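You operate a simulated robot arm through the tools that you are given. There is no shell and no other tool. Be economical: measure what you need, move in short steps, check, and stop when the job is done.

You run a simulated robot arm. Do the job below in one go: nothing can be reset, and whatever is moved stays where it is left.

Task
Put things in order on the side table. At the end: the green glass bottle stands where the yellow lemon half stood; the yellow lemon half stands on top of the grey ring cover; the black sink plug stands where the green glass bottle stood; the blue candle is in the yellow bowl; whatever was shut is shut again. Leave all else as you found it, and nothing knocked over.

The check looks at the end state, three seconds after you hand in, the way a careful person would. Anything else that was tipped, shoved, dropped, spilled or broken makes it a failure. A push-on lid holds only when it is set on centred and level and pressed home; a screw cap is set on level and turned clockwise until tight.

Robot
A 6-joint arm with a two-finger parallel gripper, fixed in place. Base frame: the origin is at the foot of the arm, x ahead of it, y to its left, z up; the work surface is at about z = 780. Units: mm, degrees, N and s.
With the tool pointing down near the work surface it reaches from about 240 to 640 mm from the base axis. Its first joint turns from -66.0 to 66.0 degrees. Payload 2.7 kg.
Tool frame: the origin (TCP) lies between the finger pads and is the grasp point; the fingertips stand 23 mm ahead of it; z points along the fingers, y is the line along which they close. Largest opening 94 mm; finger width 38, thickness 10; the body of the gripper, 54 by 96 mm, starts 39 mm behind the TCP.
Orientation is that of the tool frame in the base frame, as a unit quaternion [x, y, z, w]. With the fingers straight down and closing along the base's y, the tool's x points along the base's -x, its y along +y and its z along -z.

Tools
- The arm moves only by the tool nudge_tool. Its argument "series" is text: rows parted by semicolons, each of 7 numbers parted by spaces: the shift along the tool's x, y, z in units of 25 mm (1.0 is 25 mm), then the turn, a rotation vector about the tool's x, y, z in units of 8 degrees (1.0 is 8 degrees), then the gripper command, from -1 (fully open) to 1 (shut), values between in proportion. In form: tx ty tz ax ay az claw; .... A call has 1 to 10 rows; each row shifts and turns the commanded pose from where the row before left it, along the tool's axes as they then stand. A call with a number of a shift or a turn outside -1 to 1 is refused whole. A row lasts 0.2 s, in which the tool goes at most 50 mm and 8.6 degrees; a call with a longer step from one row to the next is refused whole, and so is a gripper value outside its range. A pose out of reach is approached as far as the arm can. The call stops where the force on the tool passes 40 N (or 10 N more than at its start, if that is more) or the arm is blocked; 0.2 s more then pass. Each finger travels about 45 mm/s and halts on what it meets, pressing with about 44 N; the grip force reading is that of the motor and also rises with nothing between the fingers. The clock runs only during rows and for 0.2 s after the last one: add rows that do not move to give the fingers time. It gives the time, the measured TCP pose, the force on the tool (base axes), the opening and the grip force at its end, in the units of the frame above (readings bear some noise).
- Cameras (640 x 400 px; columns grow to the right, rows downward): "scene" is fixed at [73.3, -429.5, 1401.8]; the picture's right is [0.81, -0.59, 0.00], its down [-0.35, -0.47, -0.81] and it looks along [0.48, 0.65, -0.59] (base axes); focal length 316 px, centre (320, 200). "wrist" rides on the gripper at [-39, 0, -44] in the tool frame; the picture's right is [0.00, -1.00, 0.00], its down [0.97, 0.00, -0.24] and it looks along [0.24, 0.00, 0.97] (tool axes); focal length 218 px, centre (320, 200).
- snapshot(camera): a new picture of that camera. No time passes.
- point_at(camera, pixels): for up to 12 pixels [column, row] of the newest picture of that camera ("zoom" is the newest enlarged one), the place [x, y, z] in the base frame of the surface seen there, good to about 3 mm. No time passes.
- enlarge(camera, box): a new picture of the part [left, top, right, bottom] of that camera's present view, enlarged. No time passes.
- job_done(): hands the job in; it is judged then, once.

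Keep the steps short. Do not move on a guess: measure, check each grasp and each placing, and mend mistakes. In all there are 80 turns and 46 pictures (those below and enlarged ones count). Leave the gripper open and the arm clear of the work at the hand-in unless told otherwise, and finish with a single line.

The tools are called after ">>>" as a command line: name --argument value ..., lists and objects as JSON in quotes. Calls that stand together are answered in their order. nudge_tool: Moves the arm, as the interface text tells. Its arguments: {"type":"object","properties":{"series":{"type":"string"}},"required":["series"]} The other tools are called the same way: snapshot (camera) takes a picture; point_at (camera, pixels) gives the place of the surface under pixels of a picture; enlarge (camera, box) takes an enlarged picture of a part of a camera's view; job_done () hands the job in.

At the start:

```text
time: 0.0
ee_pos: [375.8, 37.8, 1131.1]
ee_rot: [0.0, 1.0, -0.001, 0.001]
wrist_force: [-0.2, 0.4, -0.1]
grip_width: 93.9
gripper_force: 0.1
```

scene: 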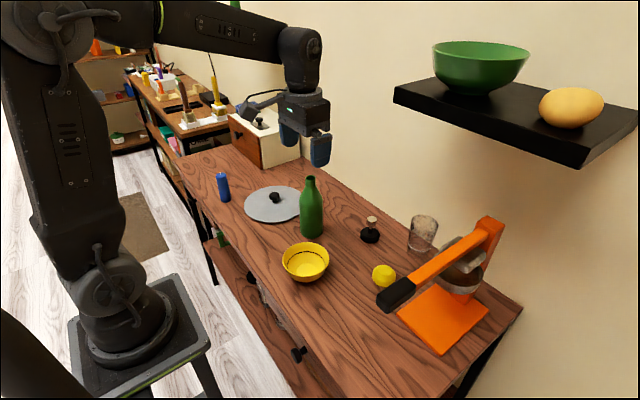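
wrist: 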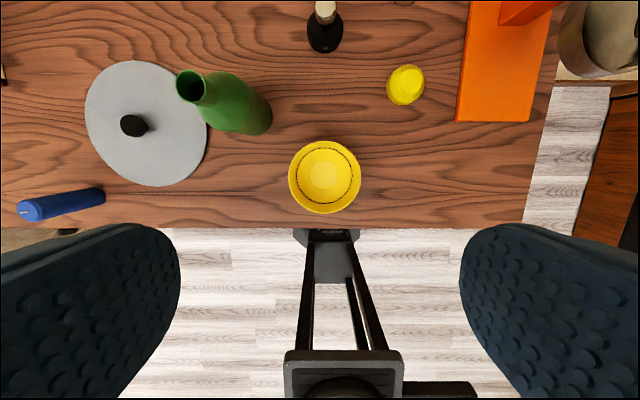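

I start with closer views of the table to identify the objects.

>>> enlarge --camera "scene" --box '[330, 190, 530, 360]'

>>> enlarge --camera "scene" --box '[190, 90, 350, 290]'

```text
2.35 times, centred on (430, 275) of scene
```

zoom: 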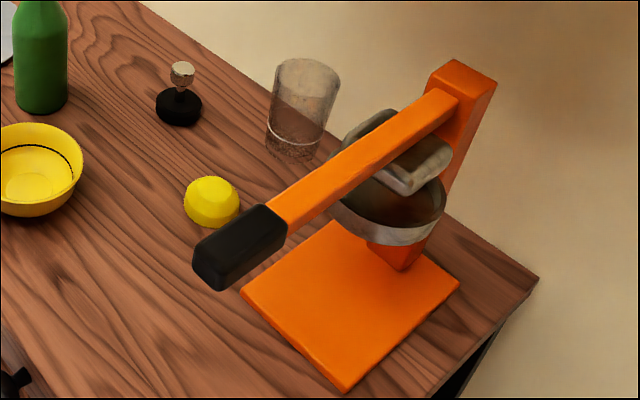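

```text
2.00 times, centred on (270, 190) of scene
```

zoom: 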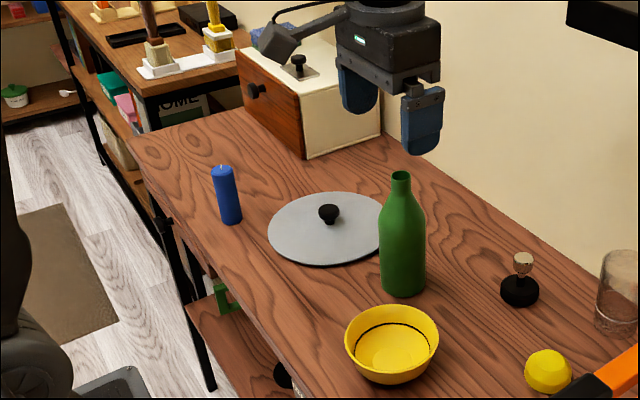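

The grey disc with a black knob looks like the ring cover. I'll measure the objects from both cameras.

>>> point_at --camera "wrist" --pixels '[[145, 62], [87, 105], [145, 185], [206, 130], [133, 125], [190, 86], [289, 175], [360, 175], [325, 142], [325, 212], [325, 178], [100, 90]]'

>>> point_at --camera "wrist" --pixels '[[404, 85], [388, 86], [424, 86], [405, 68], [405, 103], [325, 8], [325, 40], [308, 30], [342, 30], [30, 210], [100, 197], [230, 110]]'

>>> point_at --camera "scene" --pixels '[[221, 174], [218, 186], [229, 186], [225, 199], [310, 179], [301, 215], [323, 215], [312, 234], [371, 219], [370, 236], [384, 270], [384, 283]]'

>>> point_at --camera "scene" --pixels '[[425, 218], [418, 250], [395, 300], [410, 282], [380, 295], [450, 352], [400, 310], [470, 260], [275, 195], [260, 215], [265, 195], [290, 192]]'

```text
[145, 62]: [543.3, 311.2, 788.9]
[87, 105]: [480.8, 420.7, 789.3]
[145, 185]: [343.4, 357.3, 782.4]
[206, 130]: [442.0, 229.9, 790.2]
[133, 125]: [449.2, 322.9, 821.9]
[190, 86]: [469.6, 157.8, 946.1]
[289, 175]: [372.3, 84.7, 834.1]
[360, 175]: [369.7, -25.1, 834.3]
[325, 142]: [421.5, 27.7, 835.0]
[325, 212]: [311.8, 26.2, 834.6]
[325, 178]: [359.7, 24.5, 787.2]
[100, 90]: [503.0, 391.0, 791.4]
```

```text
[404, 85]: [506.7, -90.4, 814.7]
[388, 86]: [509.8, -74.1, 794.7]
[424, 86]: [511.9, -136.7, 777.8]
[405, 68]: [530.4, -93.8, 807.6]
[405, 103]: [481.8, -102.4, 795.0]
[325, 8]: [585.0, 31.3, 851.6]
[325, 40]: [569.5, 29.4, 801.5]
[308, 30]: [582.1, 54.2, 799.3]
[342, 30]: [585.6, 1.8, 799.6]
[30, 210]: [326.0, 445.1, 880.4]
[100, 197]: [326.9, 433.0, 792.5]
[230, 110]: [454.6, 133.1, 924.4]
```

```text
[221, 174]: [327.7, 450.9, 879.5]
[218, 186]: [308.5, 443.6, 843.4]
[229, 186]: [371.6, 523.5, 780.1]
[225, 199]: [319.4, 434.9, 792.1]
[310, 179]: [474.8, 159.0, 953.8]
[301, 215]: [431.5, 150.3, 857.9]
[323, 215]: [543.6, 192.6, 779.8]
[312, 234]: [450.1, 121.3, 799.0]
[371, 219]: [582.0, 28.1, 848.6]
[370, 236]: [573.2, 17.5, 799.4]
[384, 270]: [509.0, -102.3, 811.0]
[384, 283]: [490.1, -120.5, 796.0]
```

```text
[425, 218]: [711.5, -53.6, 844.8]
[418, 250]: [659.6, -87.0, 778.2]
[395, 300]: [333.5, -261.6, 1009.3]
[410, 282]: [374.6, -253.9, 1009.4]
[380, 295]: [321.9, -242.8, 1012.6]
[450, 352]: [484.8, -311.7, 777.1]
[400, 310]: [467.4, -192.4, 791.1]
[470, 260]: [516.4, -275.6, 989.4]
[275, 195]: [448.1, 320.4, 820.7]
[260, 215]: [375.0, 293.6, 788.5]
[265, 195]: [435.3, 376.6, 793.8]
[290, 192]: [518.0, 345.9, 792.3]
```

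Results:
- Cover: centre about (446,322), radius about 100, top about z 790.
- Lemon: near (508,-98).
- Bottle: near (470,153).
- Plug: near (578,27).

Next I move above the lemon for a closer look.

>>> nudge_tool --series "-0.88 -0.9 0.87 0 0 0 -1;-0.88 -0.9 0.87 0 0 0 -1;-0.88 -0.9 0.87 0 0 0 -1;-0.88 -0.9 0.87 0 0 0 -1;-0.88 -0.9 0.87 0 0 0 -1;-0.88 -0.9 0.87 0 0 0 -1;0 0 0 0 0 0 -1;0 0 0 0 0 0 -1"

>>> snapshot --camera "wrist"

```text
time: 1.8
ee_pos: [498.2, -84.6, 1011.6]
ee_rot: [-0.01, 1.0, -0.002, 0.007]
wrist_force: [0.2, -0.2, -1.0]
grip_width: 93.9
gripper_force: 0.0
```

```text
41 pictures are left
```

wrist: 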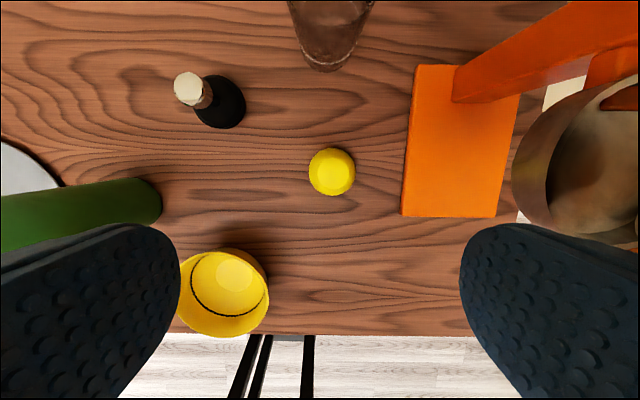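

The arm was still settling (x 498 against 508 commanded). I'll measure the lemon at pixels around (332,172).

>>> point_at --camera "wrist" --pixels '[[333, 170], [311, 172], [353, 172], [332, 151], [332, 193], [208, 93], [188, 90], [225, 110], [235, 100]]'

>>> nudge_tool --series "0 0 0 0 0 0 -1;0 0 0 0 0 0 -1"

>>> enlarge --camera "wrist" --box '[260, 120, 400, 220]'

```text
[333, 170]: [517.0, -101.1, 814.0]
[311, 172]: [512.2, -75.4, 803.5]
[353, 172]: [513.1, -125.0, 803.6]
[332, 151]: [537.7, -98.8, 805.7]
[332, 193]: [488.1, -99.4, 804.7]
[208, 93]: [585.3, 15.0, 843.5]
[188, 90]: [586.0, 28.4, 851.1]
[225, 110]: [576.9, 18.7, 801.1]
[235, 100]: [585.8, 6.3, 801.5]
```

```text
time: 2.4
ee_pos: [498.0, -85.0, 1011.6]
ee_rot: [-0.01, 1.0, -0.002, 0.007]
wrist_force: [-0.2, -0.9, 0.2]
grip_width: 94.0
gripper_force: 0.1
```

```text
4.00 times, centred on (330, 170) of wrist
```

zoom: 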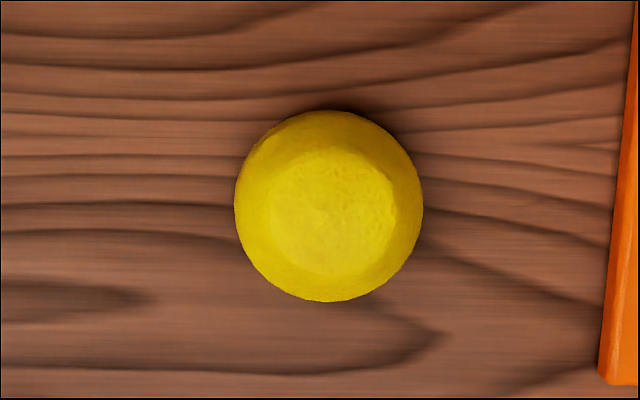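

The lemon's centre is (513,-100), about 50 mm across, top z 815. The arm covered only about 92% of the commanded shift, so I correct from feedback. Next I go partway down.

>>> nudge_tool --series "-0.11 -0.11 1 0 0 0 -1;-0.11 -0.11 1 0 0 0 -1;-0.11 -0.11 1 0 0 0 -1;-0.11 -0.11 1 0 0 0 -1;-0.11 -0.11 1 0 0 0 -1;-0.11 -0.11 1 0 0 0 -1;0 0 0 0 0 0 -1;0 0 0 0 0 0 -1"

```text
time: 3.3
ee_pos: [524.0, -87.5, 1013.5]
ee_rot: [-0.018, 0.996, -0.008, 0.082]
wrist_force: [-0.6, 0.1, 0.2]
grip_width: 93.8
gripper_force: 0.0
stopped in row 4: the arm was blocked; the commanded pose is now the measured one
```

Descent was blocked with no force at the tool, and it tilted about 9°. I'll look at the scene.

>>> snapshot --camera "scene"

```text
39 pictures are left
```

scene: 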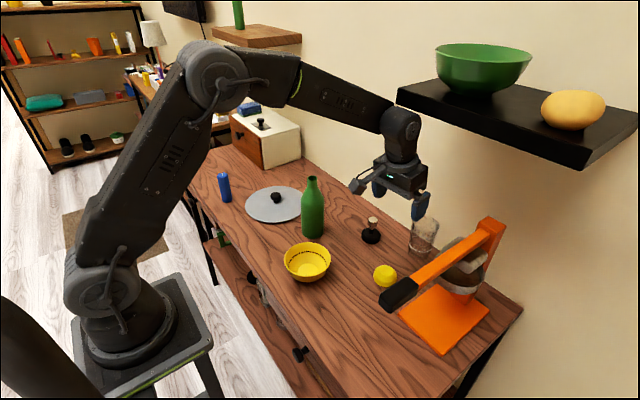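

The wrist joint at (400,120) is close to the shelf's near corner at (397,98). I'll measure the shelf and the wrist.

>>> point_at --camera "scene" --pixels '[[397, 92], [397, 101], [480, 130], [580, 165], [580, 150], [435, 78], [400, 115], [415, 130], [390, 110], [360, 95], [560, 110], [408, 165]]'

```text
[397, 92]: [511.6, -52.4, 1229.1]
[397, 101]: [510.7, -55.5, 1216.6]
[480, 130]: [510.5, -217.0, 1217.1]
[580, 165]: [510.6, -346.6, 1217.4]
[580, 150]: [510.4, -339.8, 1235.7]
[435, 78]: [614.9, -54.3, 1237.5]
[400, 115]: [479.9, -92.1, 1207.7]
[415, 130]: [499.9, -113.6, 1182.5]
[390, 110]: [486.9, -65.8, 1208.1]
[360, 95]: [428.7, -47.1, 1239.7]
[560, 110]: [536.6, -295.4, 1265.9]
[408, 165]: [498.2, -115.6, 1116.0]
```

The shelf spans x>510, y<-53, z 1215–1237, and the wrist joint hit its edge. I back off toward -x, straighten the tool, and then descend clear of the shelf. After that I'll enter beneath it low.

>>> nudge_tool --series "1 0 0 0 0 0 -1;1 0 0 0 0 0 -1;1 0 0 0 0 0 -1;1 0 0 0 0 0 -1;0 0 0 -0.05 0.6 0.13 -1;0 0 0 -0.04 0.57 0.13 -1;0 0 0 0 0 0 -1;0 0 0 0 0 0 -1"

```text
time: 5.1
ee_pos: [434.1, -95.1, 991.6]
ee_rot: [0.002, 1.0, -0.002, -0.001]
wrist_force: [0.3, 0.3, -0.4]
grip_width: 94.0
gripper_force: 0.1
```

Freed and level at (434,-95,992). I descend to about z 850 here and then move in +x under the shelf.

>>> nudge_tool --series "0 0 1 0 0 0 -1;0 0 1 0 0 0 -1;0 0 1 0 0 0 -1;0 0 1 0 0 0 -1;0 0 1 0 0 0 -1;0 0 0.6 0 0 0 -1;0 0 0 0 0 0 -1;0 0 0 0 0 0 -1"

```text
time: 6.9
ee_pos: [434.9, -95.5, 852.3]
ee_rot: [0.001, 1.0, -0.002, -0.001]
wrist_force: [-0.1, -0.2, -0.3]
grip_width: 94.0
gripper_force: 0.0
```

Accurate now. I move to x 513, y -100.

>>> nudge_tool --series "-0.8 -0.05 0 0 0 0 -1;-0.8 -0.05 0 0 0 0 -1;-0.8 -0.05 0 0 0 0 -1;-0.72 -0.03 0 0 0 0 -1;0 0 0 0 0 0 -1;0 0 0 0 0 0 -1"

>>> snapshot --camera "wrist"

```text
time: 8.3
ee_pos: [512.2, -99.8, 852.7]
ee_rot: [0.002, 1.0, -0.002, -0.001]
wrist_force: [0.1, -0.4, -0.5]
grip_width: 94.0
gripper_force: 0.0
```

```text
38 pictures are left
```

wrist: 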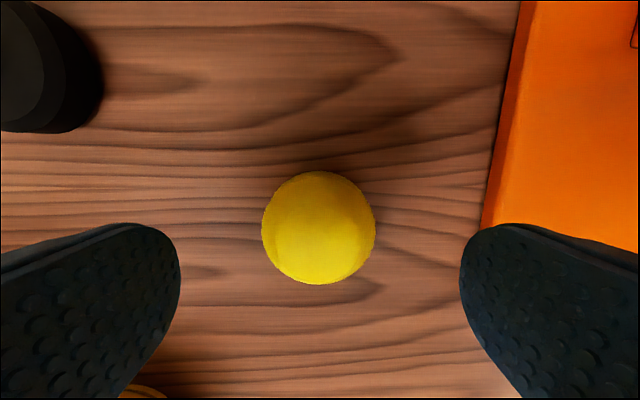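

The lemon is centred at (319,228), which projects to the TCP. I lower to z about 807 and close.

>>> nudge_tool --series "0 0 0.9 0 0 0 -1;0 0 0.88 0 0 0 -1;0 0 0 0 0 0 -1;0 0 0 0 0 0 -1"

>>> nudge_tool --series "0 0 0 0 0 0 0;0 0 0 0 0 0 0.3;0 0 0 0 0 0 0.6;0 0 0 0 0 0 0.6;0 0 0 0 0 0 0.6;0 0 0 0 0 0 0.6"

```text
time: 9.3
ee_pos: [512.7, -100.5, 808.0]
ee_rot: [0.002, 1.0, -0.001, -0.001]
wrist_force: [-0.3, 0.1, 0.3]
grip_width: 94.1
gripper_force: 0.0
```

```text
time: 10.7
ee_pos: [512.4, -100.4, 807.3]
ee_rot: [0.002, 1.0, -0.002, 0.0]
wrist_force: [0.0, 1.0, 0.1]
grip_width: 55.6
gripper_force: 44.0
```

Gripped at width 55.6 with 44 N. I lift 60 and pull back in x.

>>> nudge_tool --series "0 0 -1 0 0 0 0.6;0 0 -1 0 0 0 0.6;0.5 0 -0.4 0 0 0 0.6;1 0 0 0 0 0 0.6;1 0 0 0 0 0 0.6;1 0 -0.5 0 0 0 0.6;0.5 0.2 -1 0 0 0 0.6;0.5 0.5 -1 0 0 0 0.6;0.3 1 -1 0 0 0 0.6;0.1 1 -1 0 0 0 0.6"

>>> nudge_tool --series "0 1 0 0 0 0 0.6;0 1 0 0 0 0 0.6;0 1 0 0 0 0 0.6;0 1 0 0 0 0 0.6;0 1 0 0 0 0 0.6;0 1 0 0 0 0 0.6;0 1 0 0 0 0 0.6;0 1 0 0 0 0 0.6;0 1 0 0 0 0 0.6;0 0 0 0 0 0 0.6"

```text
time: 12.9
ee_pos: [390.0, -32.2, 980.0]
ee_rot: [0.001, 1.0, -0.002, -0.001]
wrist_force: [-0.1, -0.9, -0.3]
grip_width: 55.5
gripper_force: 43.6
```

```text
time: 15.1
ee_pos: [390.2, 193.7, 978.8]
ee_rot: [0.001, 1.0, -0.002, -0.001]
wrist_force: [0.1, 1.1, -0.7]
grip_width: 55.5
gripper_force: 44.0
```

I continue to above the cover at (391,322) and descend partway, then check.

>>> nudge_tool --series "0 1 0 0 0 0 0.6;0 1 0 0 0 0 0.6;0 1 0 0 0 0 0.6;0 1 0 0 0 0 0.6;0 1 0 0 0 0 0.6;0 0.12 1 0 0 0 0.6;0 0 1 0 0 0 0.6;0 0 1 0 0 0 0.6;0 0 0 0 0 0 0.6;0 0 0 0 0 0 0.6"

>>> snapshot --camera "wrist"

>>> snapshot --camera "scene"

```text
time: 17.3
ee_pos: [392.8, 319.8, 903.6]
ee_rot: [0.002, 1.0, -0.001, -0.001]
wrist_force: [-0.6, 0.1, -0.5]
grip_width: 55.4
gripper_force: 44.5
```

```text
37 pictures are left
```

wrist: 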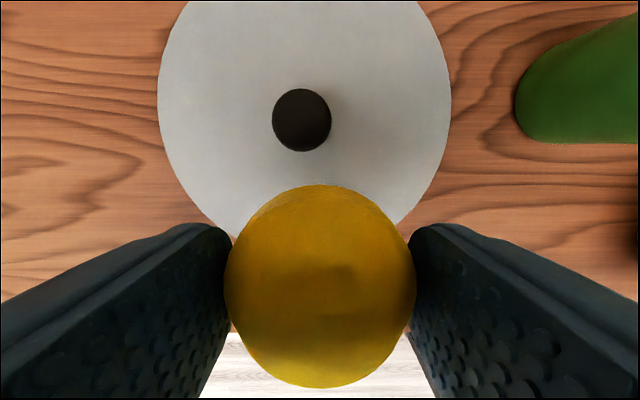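

```text
36 pictures are left
```

scene: 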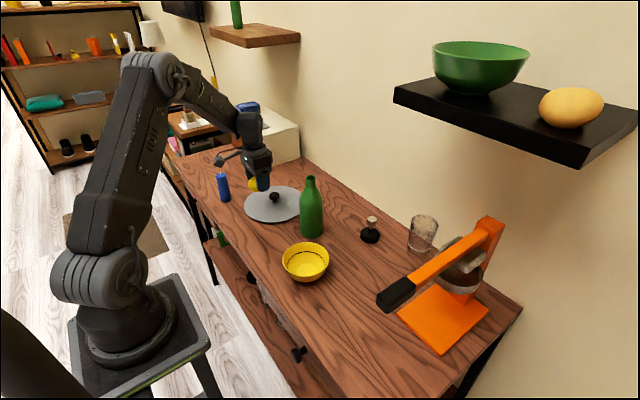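

The lemon is held over the front of the cover. I re-measure the knob, at (302,120), and the disc edges.

>>> point_at --camera "wrist" --pixels '[[302, 112], [275, 120], [329, 120], [302, 146], [160, 105], [448, 105], [225, 225], [405, 215], [240, 150], [300, 170], [530, 100]]'

```text
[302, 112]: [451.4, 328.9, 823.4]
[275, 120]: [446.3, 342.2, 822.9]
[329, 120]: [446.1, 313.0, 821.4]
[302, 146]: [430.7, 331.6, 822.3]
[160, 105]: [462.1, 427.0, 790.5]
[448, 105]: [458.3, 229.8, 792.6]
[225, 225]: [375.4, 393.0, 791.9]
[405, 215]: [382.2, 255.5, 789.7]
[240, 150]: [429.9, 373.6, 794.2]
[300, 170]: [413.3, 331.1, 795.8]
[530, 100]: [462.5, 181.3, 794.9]
```

The knob centre is (446,329), radius 15. The disc surface near x 395 is about z 793. I set the target to (395,328), lower to z 827, then go in small steps.

>>> nudge_tool --series "-0.1 0.33 0 0 0 0 0.6;0 0 1 0 0 0 0.6;0 0 1 0 0 0 0.6;0 0 1 0 0 0 0.6;0 0 0.06 0 0 0 0.6;0 0 0 0 0 0 0.6;0 0 0 0 0 0 0.6"

>>> nudge_tool --series "0 0 0.08 0 0 0 0.6;0 0 0.08 0 0 0 0.6;0 0 0 0 0 0 0.6;0 0 0 0 0 0 0.6"

```text
time: 18.9
ee_pos: [395.4, 329.4, 827.2]
ee_rot: [0.001, 1.0, -0.003, -0.001]
wrist_force: [0.2, 0.6, -1.9]
grip_width: 54.9
gripper_force: 43.9
```

```text
time: 19.9
ee_pos: [395.9, 329.8, 822.9]
ee_rot: [0.001, 1.0, -0.001, -0.001]
wrist_force: [0.6, -0.2, -0.5]
grip_width: 55.6
gripper_force: 44.3
```

No contact yet at 823. A few more small steps.

>>> nudge_tool --series "0 0 0.06 0 0 0 0.6;0 0 0 0 0 0 0.6;0 0 0 0 0 0 0.6"

>>> nudge_tool --series "0 0 0.06 0 0 0 0.6;0 0 0 0 0 0 0.6;0 0 0 0 0 0 0.6"

```text
time: 20.7
ee_pos: [394.4, 328.4, 821.9]
ee_rot: [0.002, 1.0, -0.001, -0.001]
wrist_force: [0.4, -0.2, -1.0]
grip_width: 55.5
gripper_force: 44.4
```

```text
time: 21.5
ee_pos: [395.6, 329.8, 821.0]
ee_rot: [0.002, 1.0, -0.002, 0.0]
wrist_force: [-2.0, -1.5, 8.1]
grip_width: 55.5
gripper_force: 43.8
```

Contact at z 821 with 8 N upward. I open the gripper slowly.

>>> nudge_tool --series "0 0 0 0 0 0 0.15;0 0 0 0 0 0 0;0 0 0 0 0 0 -0.4;0 0 0 0 0 0 -0.8;0 0 0 0 0 0 -0.8;0 0 0 0 0 0 -0.8;0 0 0 0 0 0 -0.8"

>>> nudge_tool --series "0 0 -0.5 0 0 0 -0.8;0 0 -1 0 0 0 -0.8;0 0 -1 0 0 0 -0.8;0 0 -1 0 0 0 -0.8;0 0 0 0 0 0 -0.8;0 0 0 0 0 0 -0.8"

>>> snapshot --camera "wrist"

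```text
time: 23.1
ee_pos: [394.5, 330.3, 820.2]
ee_rot: [0.002, 1.0, -0.001, -0.001]
wrist_force: [0.5, -0.1, -0.2]
grip_width: 84.4
gripper_force: 0.0
```

```text
time: 24.5
ee_pos: [394.6, 329.9, 908.8]
ee_rot: [0.002, 1.0, -0.002, -0.001]
wrist_force: [-0.2, -0.5, -0.8]
grip_width: 84.6
gripper_force: 0.1
```

```text
35 pictures are left
```

wrist: 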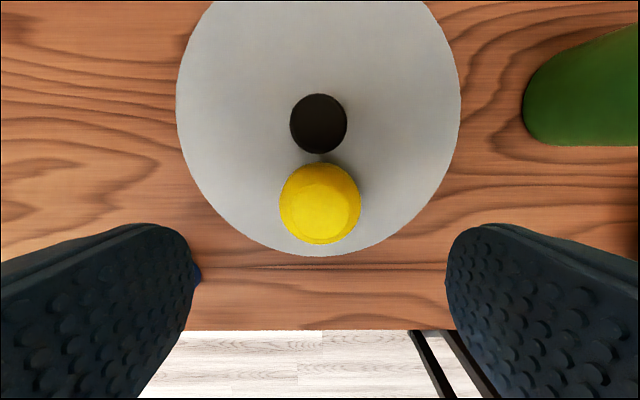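

The lemon rests on the cover beside the knob. Next is the bottle: I raise and move above it.

>>> nudge_tool --series "0 0 -1 0 0 0 -0.8;0 0 -1 0 0 0 -0.8;0 0 -1 0 0 0 -0.8;0 0 -1 0 0 0 -0.8;-0.5 -1 -1 0 0 0 -0.8;-0.5 -1 0 0 0 0 -0.8;-0.5 -1 0 0 0 0 -0.8;-0.5 -1 0 0 0 0 -0.8;-0.5 -1 0 0 0 0 -0.8;-0.5 -1 0 0 0 0 -0.8"

>>> nudge_tool --series "0 -1 0 0 0 0 -0.8;0 0 0 0 0 0 -0.8;0 0 0 0 0 0 -0.8"

>>> snapshot --camera "wrist"

```text
time: 26.7
ee_pos: [469.8, 179.3, 1033.3]
ee_rot: [0.001, 1.0, -0.002, -0.001]
wrist_force: [-0.6, -0.2, 0.5]
grip_width: 84.2
gripper_force: 0.1
```

```text
time: 27.5
ee_pos: [469.5, 154.7, 1033.8]
ee_rot: [0.002, 1.0, -0.001, -0.001]
wrist_force: [1.0, 0.0, -0.2]
grip_width: 84.9
gripper_force: 0.0
```

```text
34 pictures are left
```

wrist: 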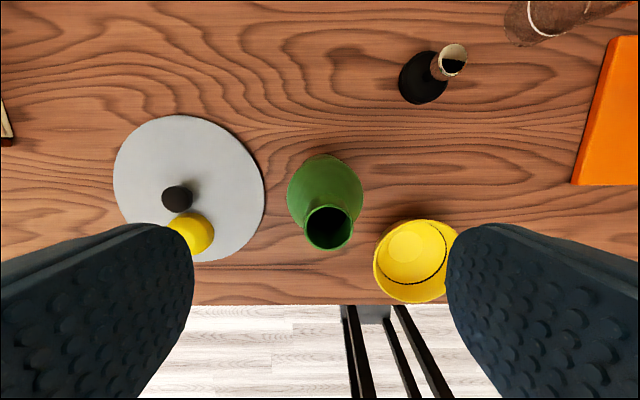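

The bottle mouth is at (329,228). I measure its rim and the side profile.

>>> point_at --camera "wrist" --pixels '[[308, 228], [351, 228], [329, 207], [329, 249], [289, 190], [361, 190], [325, 155], [320, 200]]'

>>> enlarge --camera "scene" --box '[260, 160, 360, 250]'

```text
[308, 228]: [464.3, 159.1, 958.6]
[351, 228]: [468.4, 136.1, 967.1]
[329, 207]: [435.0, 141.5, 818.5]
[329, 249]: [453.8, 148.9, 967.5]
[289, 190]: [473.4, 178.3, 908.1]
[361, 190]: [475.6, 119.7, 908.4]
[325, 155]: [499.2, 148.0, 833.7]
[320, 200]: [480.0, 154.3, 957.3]
```

```text
4.44 times, centred on (310, 205) of scene
```

zoom: 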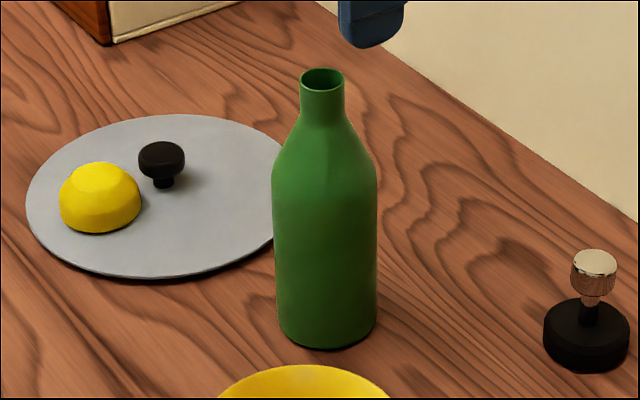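

The bottle axis is about (467,148), top z 967, neck down to about 934. I must grip the neck with TCP near 956, so I need the wrist housing height relative to the shelf underside (1215).

>>> enlarge --camera "scene" --box '[240, 20, 400, 180]'

```text
2.50 times, centred on (320, 100) of scene
```

zoom: 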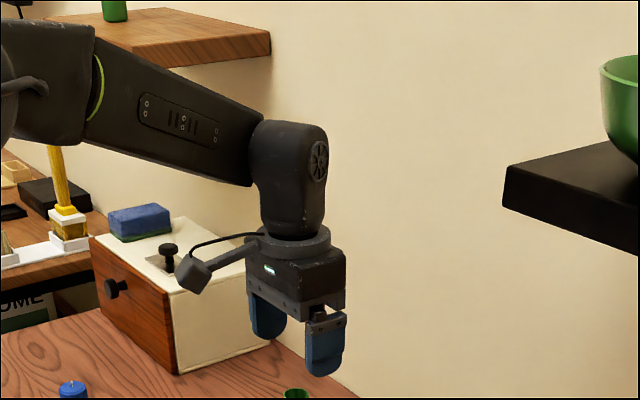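

>>> point_at --camera "zoom" --pixels '[[285, 126], [300, 128], [318, 132], [265, 124], [320, 160], [240, 120], [200, 90], [328, 175], [255, 130], [180, 75]]'

```text
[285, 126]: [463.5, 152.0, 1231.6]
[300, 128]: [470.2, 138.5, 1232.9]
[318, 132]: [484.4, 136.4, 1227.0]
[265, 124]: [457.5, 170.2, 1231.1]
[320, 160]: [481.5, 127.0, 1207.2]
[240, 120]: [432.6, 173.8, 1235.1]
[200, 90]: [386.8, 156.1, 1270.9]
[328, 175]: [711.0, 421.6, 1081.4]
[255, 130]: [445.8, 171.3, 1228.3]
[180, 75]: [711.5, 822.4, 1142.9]
```

The wrist top is only TCP+200, so at TCP about 980 it passes under the shelf with 35 mm to spare. I lower onto the neck to z 956.

>>> nudge_tool --series "0.1 -0.26 0.6 0 0 0 -0.8;0 0 1 0 0 0 -0.8;0 0 1 0 0 0 -0.8;0 0 0.5 0 0 0 -0.8;0 0 0 0 0 0 -0.8;0 0 0 0 0 0 -0.8"

>>> snapshot --camera "wrist"

>>> enlarge --camera "scene" --box '[260, 140, 360, 240]'

```text
time: 28.9
ee_pos: [465.8, 149.2, 955.2]
ee_rot: [0.002, 1.0, -0.002, -0.001]
wrist_force: [-0.4, -0.2, 0.3]
grip_width: 84.6
gripper_force: 0.0
```

```text
31 pictures are left
```

wrist: 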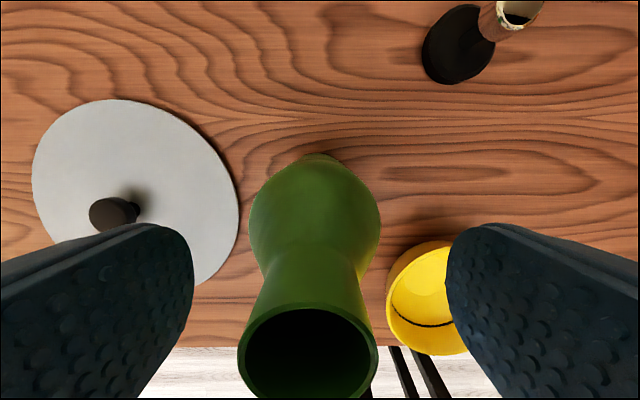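

```text
4.00 times, centred on (310, 190) of scene
```

zoom: 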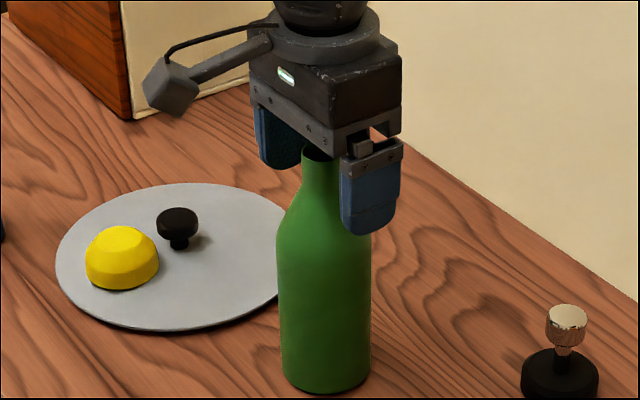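

The mouth centre is about (468,151). I centre on it, raise 3 mm and close.

>>> nudge_tool --series "-0.08 0.06 -0.12 0 0 0 -0.8;0 0 0 0 0 0 -0.8;0 0 0 0 0 0 -0.3;0 0 0 0 0 0 0;0 0 0 0 0 0 0.2;0 0 0 0 0 0 0.4;0 0 0 0 0 0 0.7;0 0 0 0 0 0 0.9;0 0 0 0 0 0 0.9;0 0 0 0 0 0 0.9"

```text
time: 31.1
ee_pos: [469.7, 150.0, 961.6]
ee_rot: [0.002, 1.0, -0.002, 0.002]
wrist_force: [-1.3, 3.1, 27.3]
grip_width: 31.4
gripper_force: 43.9
```

Upward force of 27 N means the fingertips wedge on the shoulder. I reopen, raise about 9 mm and close again.

>>> nudge_tool --series "0 0 0 0 0 0 0.2;0 0 0 0 0 0 0;0 0 0 0 0 0 0;0 0 -0.36 0 0 0 0;0 0 0 0 0 0 0;0 0 0 0 0 0 0.3;0 0 0 0 0 0 0.6;0 0 0 0 0 0 0.9;0 0 0 0 0 0 0.9;0 0 0 0 0 0 0.9"

```text
time: 33.3
ee_pos: [468.0, 148.9, 967.6]
ee_rot: [0.002, 1.0, -0.002, -0.001]
wrist_force: [0.3, 2.3, 1.7]
grip_width: 26.1
gripper_force: 44.2
```

Clean neck grip at 26 mm with little force. I lift 20 mm and check.

>>> nudge_tool --series "0 0 -0.4 0 0 0 0.9;0 0 -0.4 0 0 0 0.9;0 0 0 0 0 0 0.9;0 0 0 0 0 0 0.9"

>>> enlarge --camera "scene" --box '[220, 120, 400, 300]'

```text
time: 34.3
ee_pos: [468.0, 148.3, 988.7]
ee_rot: [0.002, 1.0, -0.002, -0.001]
wrist_force: [-0.2, 0.1, -3.4]
grip_width: 25.9
gripper_force: 43.7
```

```text
2.22 times, centred on (310, 210) of scene
```

zoom: 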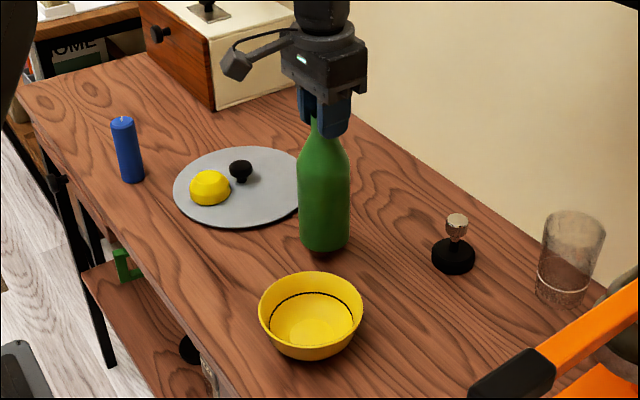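

The bottle hangs upright and free, 340 g. I carry it along x about 487 between bowl and plug toward the lemon's place.

>>> nudge_tool --series "-0.3 -0.4 0 0 0 0 0.9;-0.5 -0.7 0 0 0 0 0.9;0 -0.8 0 0 0 0 0.9;0 -0.8 0 0 0 0 0.9;0 -0.8 0 0 0 0 0.9;0 -0.8 0 0 0 0 0.9;0 -0.8 0 0 0 0 0.9;0 -0.6 0 0 0 0 0.9;0 -0.3 0 0 0 0 0.9;0 0 0 0 0 0 0.9"

>>> nudge_tool --series "-0.3 -0.4 0 0 0 0 0.9;-0.3 -0.7 0 0 0 0 0.9;-0.2 -0.8 0 0 0 0 0.9;-0.14 -0.8 0 0 0 0 0.9;0 -0.7 0 0 0 0 0.9;0 -0.4 0 0 0 0 0.9;0 0 0 0 0 0 0.9;0 0 0 0 0 0 0.9"

```text
time: 36.5
ee_pos: [487.5, -0.1, 988.0]
ee_rot: [0.001, 1.0, -0.002, -0.001]
wrist_force: [0.8, 0.5, -3.1]
grip_width: 25.8
gripper_force: 43.5
```

```text
time: 38.3
ee_pos: [511.3, -95.9, 989.8]
ee_rot: [0.002, 1.0, -0.002, -0.002]
wrist_force: [0.4, 0.4, -3.2]
grip_width: 25.9
gripper_force: 44.1
```

Under the shelf without contact. I fine-adjust to (512.5,-100.4) and lower 18 mm.

>>> nudge_tool --series "-0.04 -0.17 0.3 0 0 0 0.9;0 0 0.35 0 0 0 0.9;0 0 0 0 0 0 0.9;0 0 0 0 0 0 0.9"

>>> nudge_tool --series "0 0 0.1 0 0 0 0.9;0 0 0 0 0 0 0.9;0 0 0 0 0 0 0.9"

```text
time: 39.3
ee_pos: [510.8, -100.4, 972.5]
ee_rot: [0.002, 1.0, -0.002, -0.001]
wrist_force: [0.7, -0.4, -3.4]
grip_width: 26.1
gripper_force: 44.2
```

```text
time: 40.1
ee_pos: [511.6, -100.2, 970.0]
ee_rot: [0.002, 1.0, -0.002, -0.001]
wrist_force: [0.0, -0.4, -2.9]
grip_width: 26.0
gripper_force: 44.2
```

>>> nudge_tool --series "0 0 0.07 0 0 0 0.9;0 0 0 0 0 0 0.9;0 0 0 0 0 0 0.9"

>>> nudge_tool --series "0 0 0.05 0 0 0 0.9;0 0 0 0 0 0 0.9;0 0 0 0 0 0 0.9"

```text
time: 40.9
ee_pos: [511.9, -100.5, 968.6]
ee_rot: [0.002, 1.0, -0.002, -0.001]
wrist_force: [-0.2, 0.2, -2.7]
grip_width: 25.6
gripper_force: 43.5
```

```text
time: 41.7
ee_pos: [511.0, -100.8, 968.6]
ee_rot: [0.002, 1.0, -0.003, 0.001]
wrist_force: [-5.0, -0.6, 10.0]
grip_width: 25.8
gripper_force: 44.1
```

The bottle is standing. I open, then retreat straight along -x, with the fingers straddling the neck, to avoid rising into the shelf.

>>> nudge_tool --series "0 0 0 0 0 0 0.4;0 0 0 0 0 0 0.2;0 0 0 0 0 0 -0.2;0 0 0 0 0 0 -0.6;0 0 0 0 0 0 -0.6;0 0 0 0 0 0 -0.6;0 0 0 0 0 0 -0.6"

>>> nudge_tool --series "0.4 0 -0.2 0 0 0 -0.6;0.8 0 0 0 0 0 -0.6;0.8 0 0 0 0 0 -0.6;0.8 0 0 0 0 0 -0.6;0.8 0 0 0 0 0 -0.6;0 0 0 0 0 0 -0.6;0 0 0 0 0 0 -0.6"

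>>> snapshot --camera "scene"

```text
time: 43.3
ee_pos: [512.1, -100.0, 966.9]
ee_rot: [0.002, 1.0, -0.002, 0.0]
wrist_force: [0.8, -0.4, -1.1]
grip_width: 75.0
gripper_force: 0.1
```

```text
time: 44.9
ee_pos: [421.7, -101.1, 973.1]
ee_rot: [0.002, 1.0, -0.002, -0.001]
wrist_force: [1.0, 0.3, 0.6]
grip_width: 75.3
gripper_force: 0.0
```

```text
28 pictures are left
```

scene: 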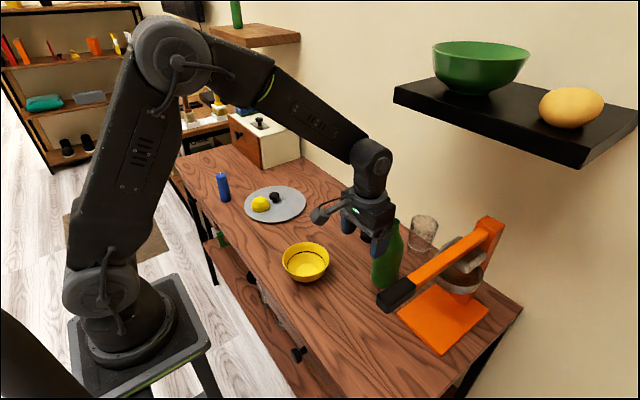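

The bottle stands where the lemon was. Next is the plug: I move to about (490,22) for a close look.

>>> nudge_tool --series "0 1 0 0 0 0 -0.6;0 1 0 0 0 0 -0.6;0 1 0 0 0 0 -0.6;0 1 0 0 0 0 -0.6;-0.6 1 0 0 0 0 -0.6;-1 0 0 0 0 0 -0.6;-1 0 0.5 0 0 0 -0.6;0 0 0.7 0 0 0 -0.6;0 0 0 0 0 0 -0.6;0 0 0 0 0 0 -0.6"

>>> snapshot --camera "wrist"

```text
time: 47.1
ee_pos: [488.7, 24.6, 941.7]
ee_rot: [0.001, 1.0, -0.001, -0.001]
wrist_force: [0.1, -0.7, 0.1]
grip_width: 75.4
gripper_force: 0.1
```

```text
27 pictures are left
```

wrist: 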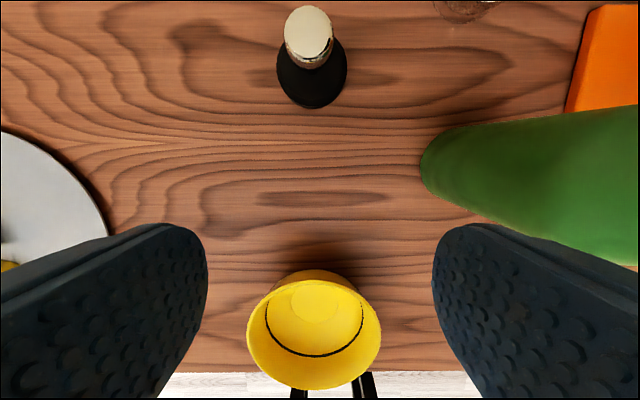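

>>> point_at --camera "wrist" --pixels '[[308, 32], [286, 32], [331, 32], [308, 60], [308, 8], [278, 75], [346, 75], [312, 105], [312, 85]]'

```text
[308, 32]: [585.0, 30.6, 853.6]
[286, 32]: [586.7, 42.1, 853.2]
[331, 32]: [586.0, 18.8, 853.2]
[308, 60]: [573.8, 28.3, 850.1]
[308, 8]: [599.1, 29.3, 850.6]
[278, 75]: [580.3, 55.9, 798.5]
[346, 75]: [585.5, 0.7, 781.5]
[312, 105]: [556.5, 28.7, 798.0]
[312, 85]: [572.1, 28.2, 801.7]
```

The knob centre is (586,30), radius 12, top 853. I move above it and descend to z about 870.

>>> nudge_tool --series "-1 0.05 0 0 0 0 -0.6;-1 0.05 0 0 0 0 -0.6;-1 0.05 0.5 0 0 0 -0.6;-0.9 0.06 1 0 0 0 -0.6;0 0 1 0 0 0 -0.6;0 0 0.4 0 0 0 -0.6;0 0 0 0 0 0 -0.6;0 0 0 0 0 0 -0.6"

>>> snapshot --camera "wrist"

```text
time: 48.9
ee_pos: [585.2, 28.0, 869.5]
ee_rot: [0.002, 1.0, -0.001, 0.0]
wrist_force: [0.0, -0.7, -0.5]
grip_width: 75.0
gripper_force: 0.0
```

```text
26 pictures are left
```

wrist: 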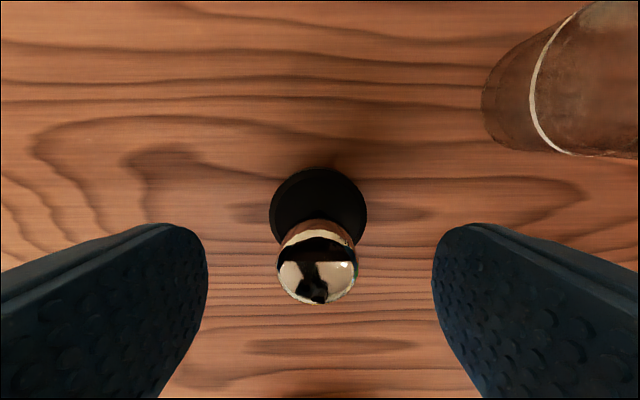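

The knob is centred under the TCP. I lower 25 mm and close.

>>> nudge_tool --series "-0.04 0.03 0.5 0 0 0 -0.6;0 0 0.5 0 0 0 -0.6;0 0 0 0 0 0 -0.6;0 0 0 0 0 0 -0.2;0 0 0 0 0 0 0.2;0 0 0 0 0 0 0.5;0 0 0 0 0 0 0.9;0 0 0 0 0 0 0.9;0 0 0 0 0 0 0.9;0 0 0 0 0 0 0.9"

>>> nudge_tool --series "0 0 -0.4 0 0 0 0.9;0 0 -0.8 0 0 0 0.9;0 0 0 0 0 0 0.9;0 0 0 0 0 0 0.9"

>>> enlarge --camera "scene" --box '[290, 140, 450, 300]'

```text
time: 51.1
ee_pos: [585.9, 29.2, 844.1]
ee_rot: [0.002, 1.0, -0.002, -0.001]
wrist_force: [-0.4, 1.0, 0.3]
grip_width: 26.6
gripper_force: 43.6
```

```text
time: 52.1
ee_pos: [584.9, 29.7, 873.8]
ee_rot: [0.001, 1.0, -0.002, -0.002]
wrist_force: [0.2, -0.3, 0.0]
grip_width: 26.7
gripper_force: 44.1
```

```text
2.50 times, centred on (370, 220) of scene
```

zoom: 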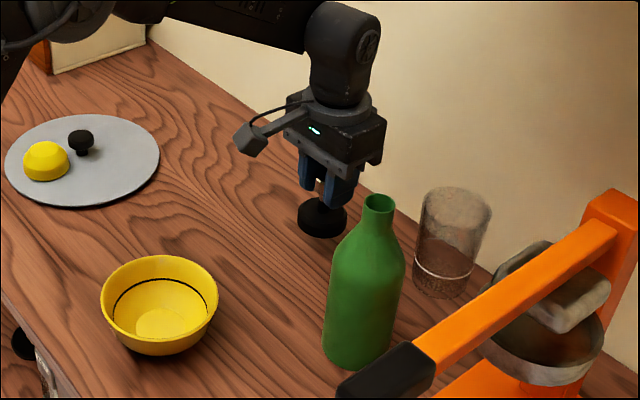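

Plug lifted, width 26.7. I carry it to (468,150).

>>> nudge_tool --series "0.6 0.6 0 0 0 0 0.9;0.9 0.9 0 0 0 0 0.9;0.9 0.9 0 0 0 0 0.9;0.9 0.9 0 0 0 0 0.9;0.9 0.9 0 0 0 0 0.9;0.48 0.62 0 0 0 0 0.9;0 0 0.5 0 0 0 0.9;0 0 0.4 0 0 0 0.9;0 0 0 0 0 0 0.9;0 0 0 0 0 0 0.9"

```text
time: 54.3
ee_pos: [469.3, 149.3, 849.9]
ee_rot: [0.001, 1.0, -0.002, -0.001]
wrist_force: [0.9, 0.8, -0.6]
grip_width: 26.5
gripper_force: 43.9
```

>>> nudge_tool --series "0.04 0.03 0.1 0 0 0 0.9;0 0 0.08 0 0 0 0.9;0 0 0 0 0 0 0.9;0 0 0 0 0 0 0.9"

>>> nudge_tool --series "0 0 0.06 0 0 0 0.9;0 0 0 0 0 0 0.9;0 0 0 0 0 0 0.9"

```text
time: 55.3
ee_pos: [468.8, 151.5, 845.2]
ee_rot: [0.002, 1.0, -0.001, -0.001]
wrist_force: [-0.5, 0.9, 0.4]
grip_width: 26.6
gripper_force: 44.1
```

```text
time: 56.1
ee_pos: [468.1, 150.8, 844.9]
ee_rot: [0.002, 1.0, -0.002, 0.0]
wrist_force: [-0.1, -0.4, -0.4]
grip_width: 26.5
gripper_force: 44.2
```

One more small step to feel contact.

>>> nudge_tool --series "0 0 0.05 0 0 0 0.9;0 0 0 0 0 0 0.9;0 0 0 0 0 0 0.9"

```text
time: 56.9
ee_pos: [468.8, 151.2, 843.6]
ee_rot: [0.002, 1.0, -0.001, 0.0]
wrist_force: [-0.8, -0.9, 2.8]
grip_width: 26.4
gripper_force: 44.0
```

Contact (2.8 N). I release, raise and look.

>>> nudge_tool --series "0 0 0 0 0 0 0.4;0 0 0 0 0 0 0.1;0 0 0 0 0 0 -0.3;0 0 0 0 0 0 -0.6;0 0 0 0 0 0 -0.6;0 0 -0.5 0 0 0 -0.6;0 0 -1 0 0 0 -0.6;0 0 -1 0 0 0 -0.6;0 0 -1 0 0 0 -0.6;0 0 -1 0 0 0 -0.6"

>>> nudge_tool --series "0.5 1 0 0 0 0 -0.6;0.5 1 0 0 0 0 -0.6;0.5 1 0 0 0 0 -0.6;0.5 1 0 0 0 0 -0.6;0.5 1 0 0 0 0 -0.6;0.5 1 0 0 0 0 -0.6;0.5 1 0 0 0 0 -0.6;0.5 1 0 0 0 0 -0.6;0 0 0 0 0 0 -0.6;0 0 0 0 0 0 -0.6"

>>> snapshot --camera "wrist"

>>> snapshot --camera "scene"

```text
time: 59.1
ee_pos: [467.8, 151.8, 956.0]
ee_rot: [0.002, 1.0, -0.002, 0.0]
wrist_force: [0.6, -0.3, -0.1]
grip_width: 75.2
gripper_force: 0.0
```

```text
time: 61.3
ee_pos: [369.3, 354.1, 954.5]
ee_rot: [0.001, 1.0, -0.001, -0.001]
wrist_force: [-0.3, 0.3, 0.3]
grip_width: 75.0
gripper_force: 0.0
```

```text
24 pictures are left
```

wrist: 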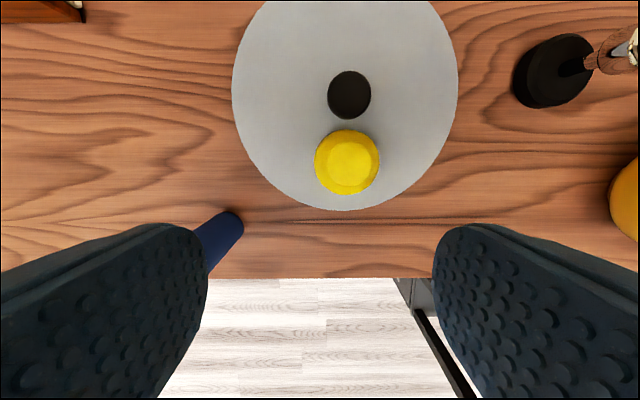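

```text
23 pictures are left
```

scene: 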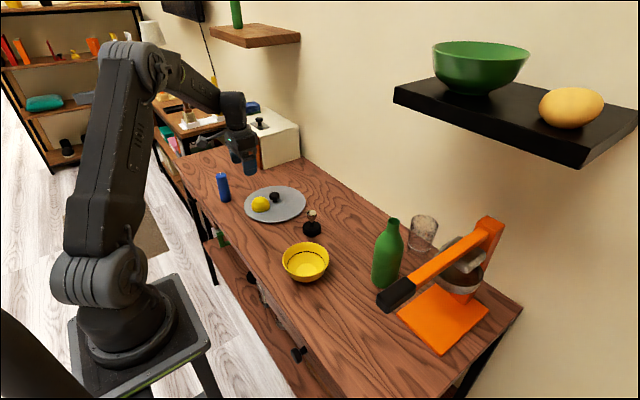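

The plug stands at the bottle's old place. Next is the candle: I move over about (325,440).

>>> nudge_tool --series "0.4 0.8 0 0 0 0 -0.6;0.4 0.8 0 0 0 0 -0.6;0.4 0.9 0 0 0 0 -0.6;0.4 0.9 0 0 0 0 -0.6;0.2 0 0 0 0 0 -0.6;0 0 0 0 0 0 -0.6;0 0 0 0 0 0 -0.6"

>>> snapshot --camera "wrist"

```text
time: 62.9
ee_pos: [325.3, 439.2, 955.3]
ee_rot: [0.002, 1.0, -0.001, -0.001]
wrist_force: [-0.8, 0.2, -0.3]
grip_width: 75.2
gripper_force: 0.0
```

```text
22 pictures are left
```

wrist: 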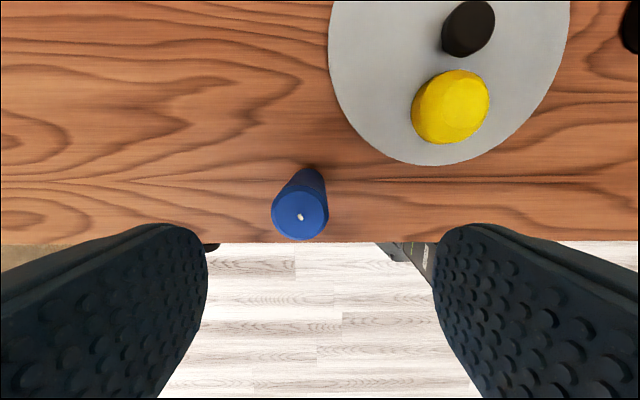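

The candle top's centre (300,213) projects to about (327,451). I confirm by measuring.

>>> point_at --camera "wrist" --pixels '[[301, 222], [275, 213], [326, 213], [300, 237], [300, 200], [312, 170]]'

```text
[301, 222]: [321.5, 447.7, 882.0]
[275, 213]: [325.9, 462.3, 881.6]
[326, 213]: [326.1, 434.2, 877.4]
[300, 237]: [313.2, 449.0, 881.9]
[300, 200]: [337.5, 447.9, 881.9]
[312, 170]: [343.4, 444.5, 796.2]
```

The candle axis is (326.5,449), top 882. I move there and descend to z 858.

>>> nudge_tool --series "-0.05 0.4 0 0 0 0 -0.6;0 0 0.8 0 0 0 -0.6;0 0 0.8 0 0 0 -0.6;0 0 0.8 0 0 0 -0.6;0 0 0.8 0 0 0 -0.6;0 0 0.68 0 0 0 -0.6;0 0 0 0 0 0 -0.6;0 0 0 0 0 0 -0.6"

>>> enlarge --camera "scene" --box '[170, 110, 300, 230]'

```text
time: 64.7
ee_pos: [325.1, 447.1, 859.3]
ee_rot: [0.001, 1.0, -0.002, -0.001]
wrist_force: [0.7, -0.2, 1.2]
grip_width: 75.2
gripper_force: 0.1
```

```text
3.33 times, centred on (235, 170) of scene
```

zoom: 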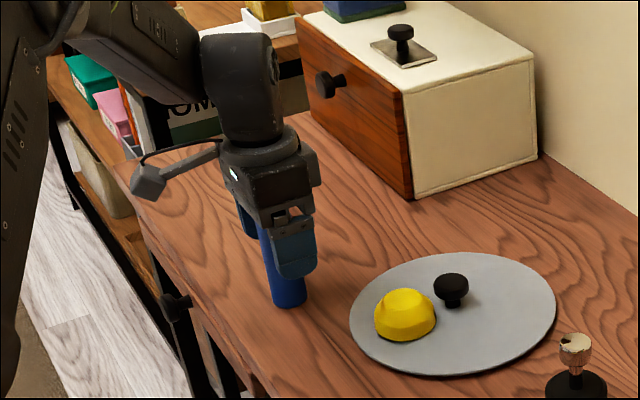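

The fingers straddle the candle. I nudge to centre, close, then lift.

>>> nudge_tool --series "-0.05 0.07 0 0 0 0 -0.6;0 0 0 0 0 0 -0.2;0 0 0 0 0 0 0.2;0 0 0 0 0 0 0.4;0 0 0 0 0 0 0.7;0 0 0 0 0 0 0.7;0 0 0 0 0 0 0.7;0 0 0 0 0 0 0.7"

>>> nudge_tool --series "0 0 -0.4 0 0 0 0.7;0 0 -0.8 0 0 0 0.7;0 0 -1 0 0 0 0.7;0 0 -1 0 0 0 0.7;0 0 0 0 0 0 0.7;0 0 0 0 0 0 0.7"

>>> enlarge --camera "scene" --box '[170, 90, 300, 220]'

```text
time: 66.5
ee_pos: [326.5, 449.7, 857.4]
ee_rot: [0.001, 1.0, -0.002, -0.001]
wrist_force: [-0.4, 0.0, 0.4]
grip_width: 32.6
gripper_force: 43.9
```

```text
time: 67.9
ee_pos: [326.6, 449.0, 939.7]
ee_rot: [0.002, 1.0, -0.003, -0.001]
wrist_force: [0.8, 0.0, -1.2]
grip_width: 32.8
gripper_force: 44.1
```

```text
3.08 times, centred on (235, 155) of scene
```

zoom: 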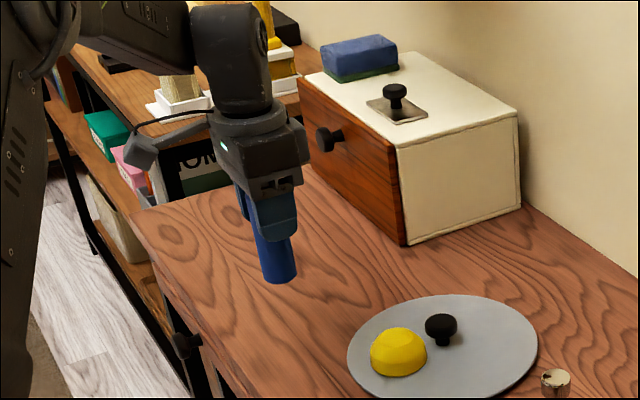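

Candle lifted, upright; its bottom is about z 862. I carry it toward the bowl.

>>> nudge_tool --series "0 -0.6 0 0 0 0 0.7;0 -1 0 0 0 0 0.7;0 -1 0 0 0 0 0.7;0 -1 0 0 0 0 0.7;0 -1 0 0 0 0 0.7;0 -1 0 0 0 0 0.7;0 -1 0 0 0 0 0.7;0 -1 0 0 0 0 0.7;0 -0.7 0 0 0 0 0.7;0 0 0 0 0 0 0.7"

>>> nudge_tool --series "-0.2 -0.6 0 0 0 0 0.7;-0.3 -1 0 0 0 0 0.7;-0.3 -1 0 0 0 0 0.7;-0.3 -1 0 0 0 0 0.7;-0.3 -1 0 0 0 0 0.7;-0.2 -1 0 0 0 0 0.7;0 -1 0 0 0 0 0.7;0 -0.8 0 0 0 0 0.7;0 0 0 0 0 0 0.7;0 0 0 0 0 0 0.7"

>>> snapshot --camera "wrist"

>>> enlarge --camera "scene" --box '[230, 170, 390, 300]'

```text
time: 70.1
ee_pos: [324.6, 241.1, 939.4]
ee_rot: [0.002, 1.0, -0.001, 0.001]
wrist_force: [0.0, 0.5, -0.4]
grip_width: 32.9
gripper_force: 43.8
```

```text
time: 72.3
ee_pos: [365.7, 56.5, 940.6]
ee_rot: [0.002, 1.0, -0.002, -0.001]
wrist_force: [0.0, -0.7, -1.3]
grip_width: 32.9
gripper_force: 44.0
```

```text
19 pictures are left
```

wrist: 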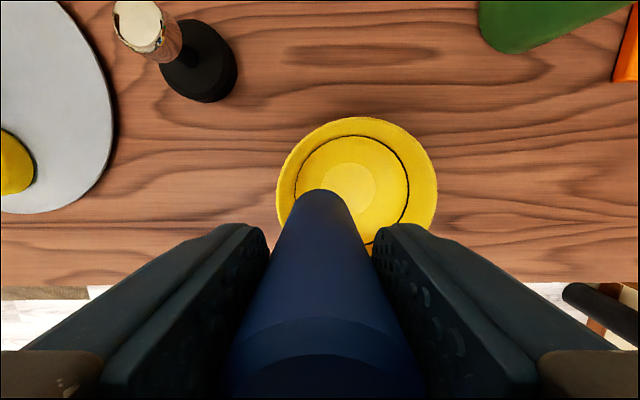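

```text
3.08 times, centred on (310, 235) of scene
```

zoom: 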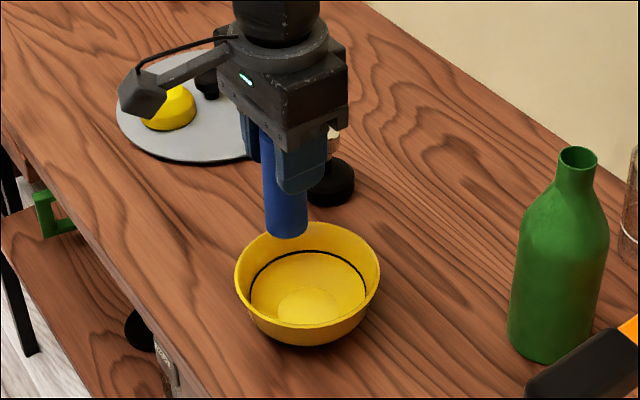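

I measure the bowl rim and its flat bottom.

>>> point_at --camera "wrist" --pixels '[[278, 190], [436, 190], [357, 119], [358, 170], [370, 175], [352, 165], [326, 165], [375, 185]]'

>>> point_at --camera "zoom" --pixels '[[307, 305], [280, 305], [335, 305], [307, 320], [237, 275], [378, 275]]'

```text
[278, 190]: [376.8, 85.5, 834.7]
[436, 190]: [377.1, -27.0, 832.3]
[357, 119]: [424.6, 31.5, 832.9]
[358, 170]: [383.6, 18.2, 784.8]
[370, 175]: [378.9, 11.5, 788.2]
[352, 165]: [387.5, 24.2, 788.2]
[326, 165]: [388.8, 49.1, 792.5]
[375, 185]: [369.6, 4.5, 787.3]
```

```text
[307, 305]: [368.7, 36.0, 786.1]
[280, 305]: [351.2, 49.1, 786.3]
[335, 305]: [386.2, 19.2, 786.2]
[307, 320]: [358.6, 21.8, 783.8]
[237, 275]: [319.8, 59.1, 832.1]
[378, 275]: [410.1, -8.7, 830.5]
```

The bowl centre is (367,29.5), inner bottom about z 786. I centre there and lower to z 872.

>>> nudge_tool --series "-0.05 -0.5 0 0 0 0 0.7;0 -0.58 0 0 0 0 0.7;0 0 0 0 0 0 0.7;0 0 0.7 0 0 0 0.7;0 0 0.7 0 0 0 0.7;0 0 0.7 0 0 0 0.7;0 0 0.6 0 0 0 0.7;0 0 0 0 0 0 0.7;0 0 0 0 0 0 0.7"

>>> enlarge --camera "scene" --box '[230, 170, 390, 300]'

```text
time: 74.3
ee_pos: [366.5, 29.7, 872.4]
ee_rot: [0.002, 1.0, -0.002, -0.001]
wrist_force: [0.8, 0.8, -0.3]
grip_width: 33.0
gripper_force: 43.5
```

```text
3.08 times, centred on (310, 235) of scene
```

zoom: 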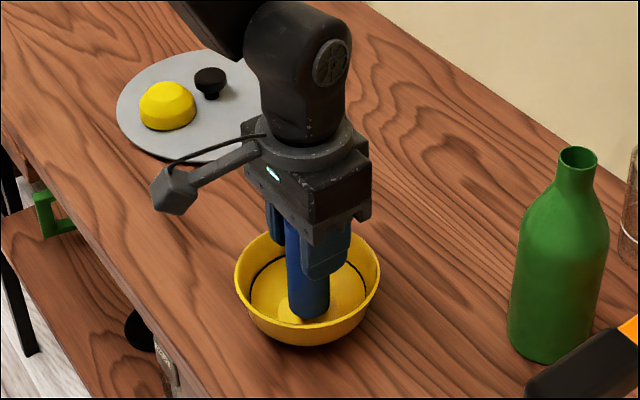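

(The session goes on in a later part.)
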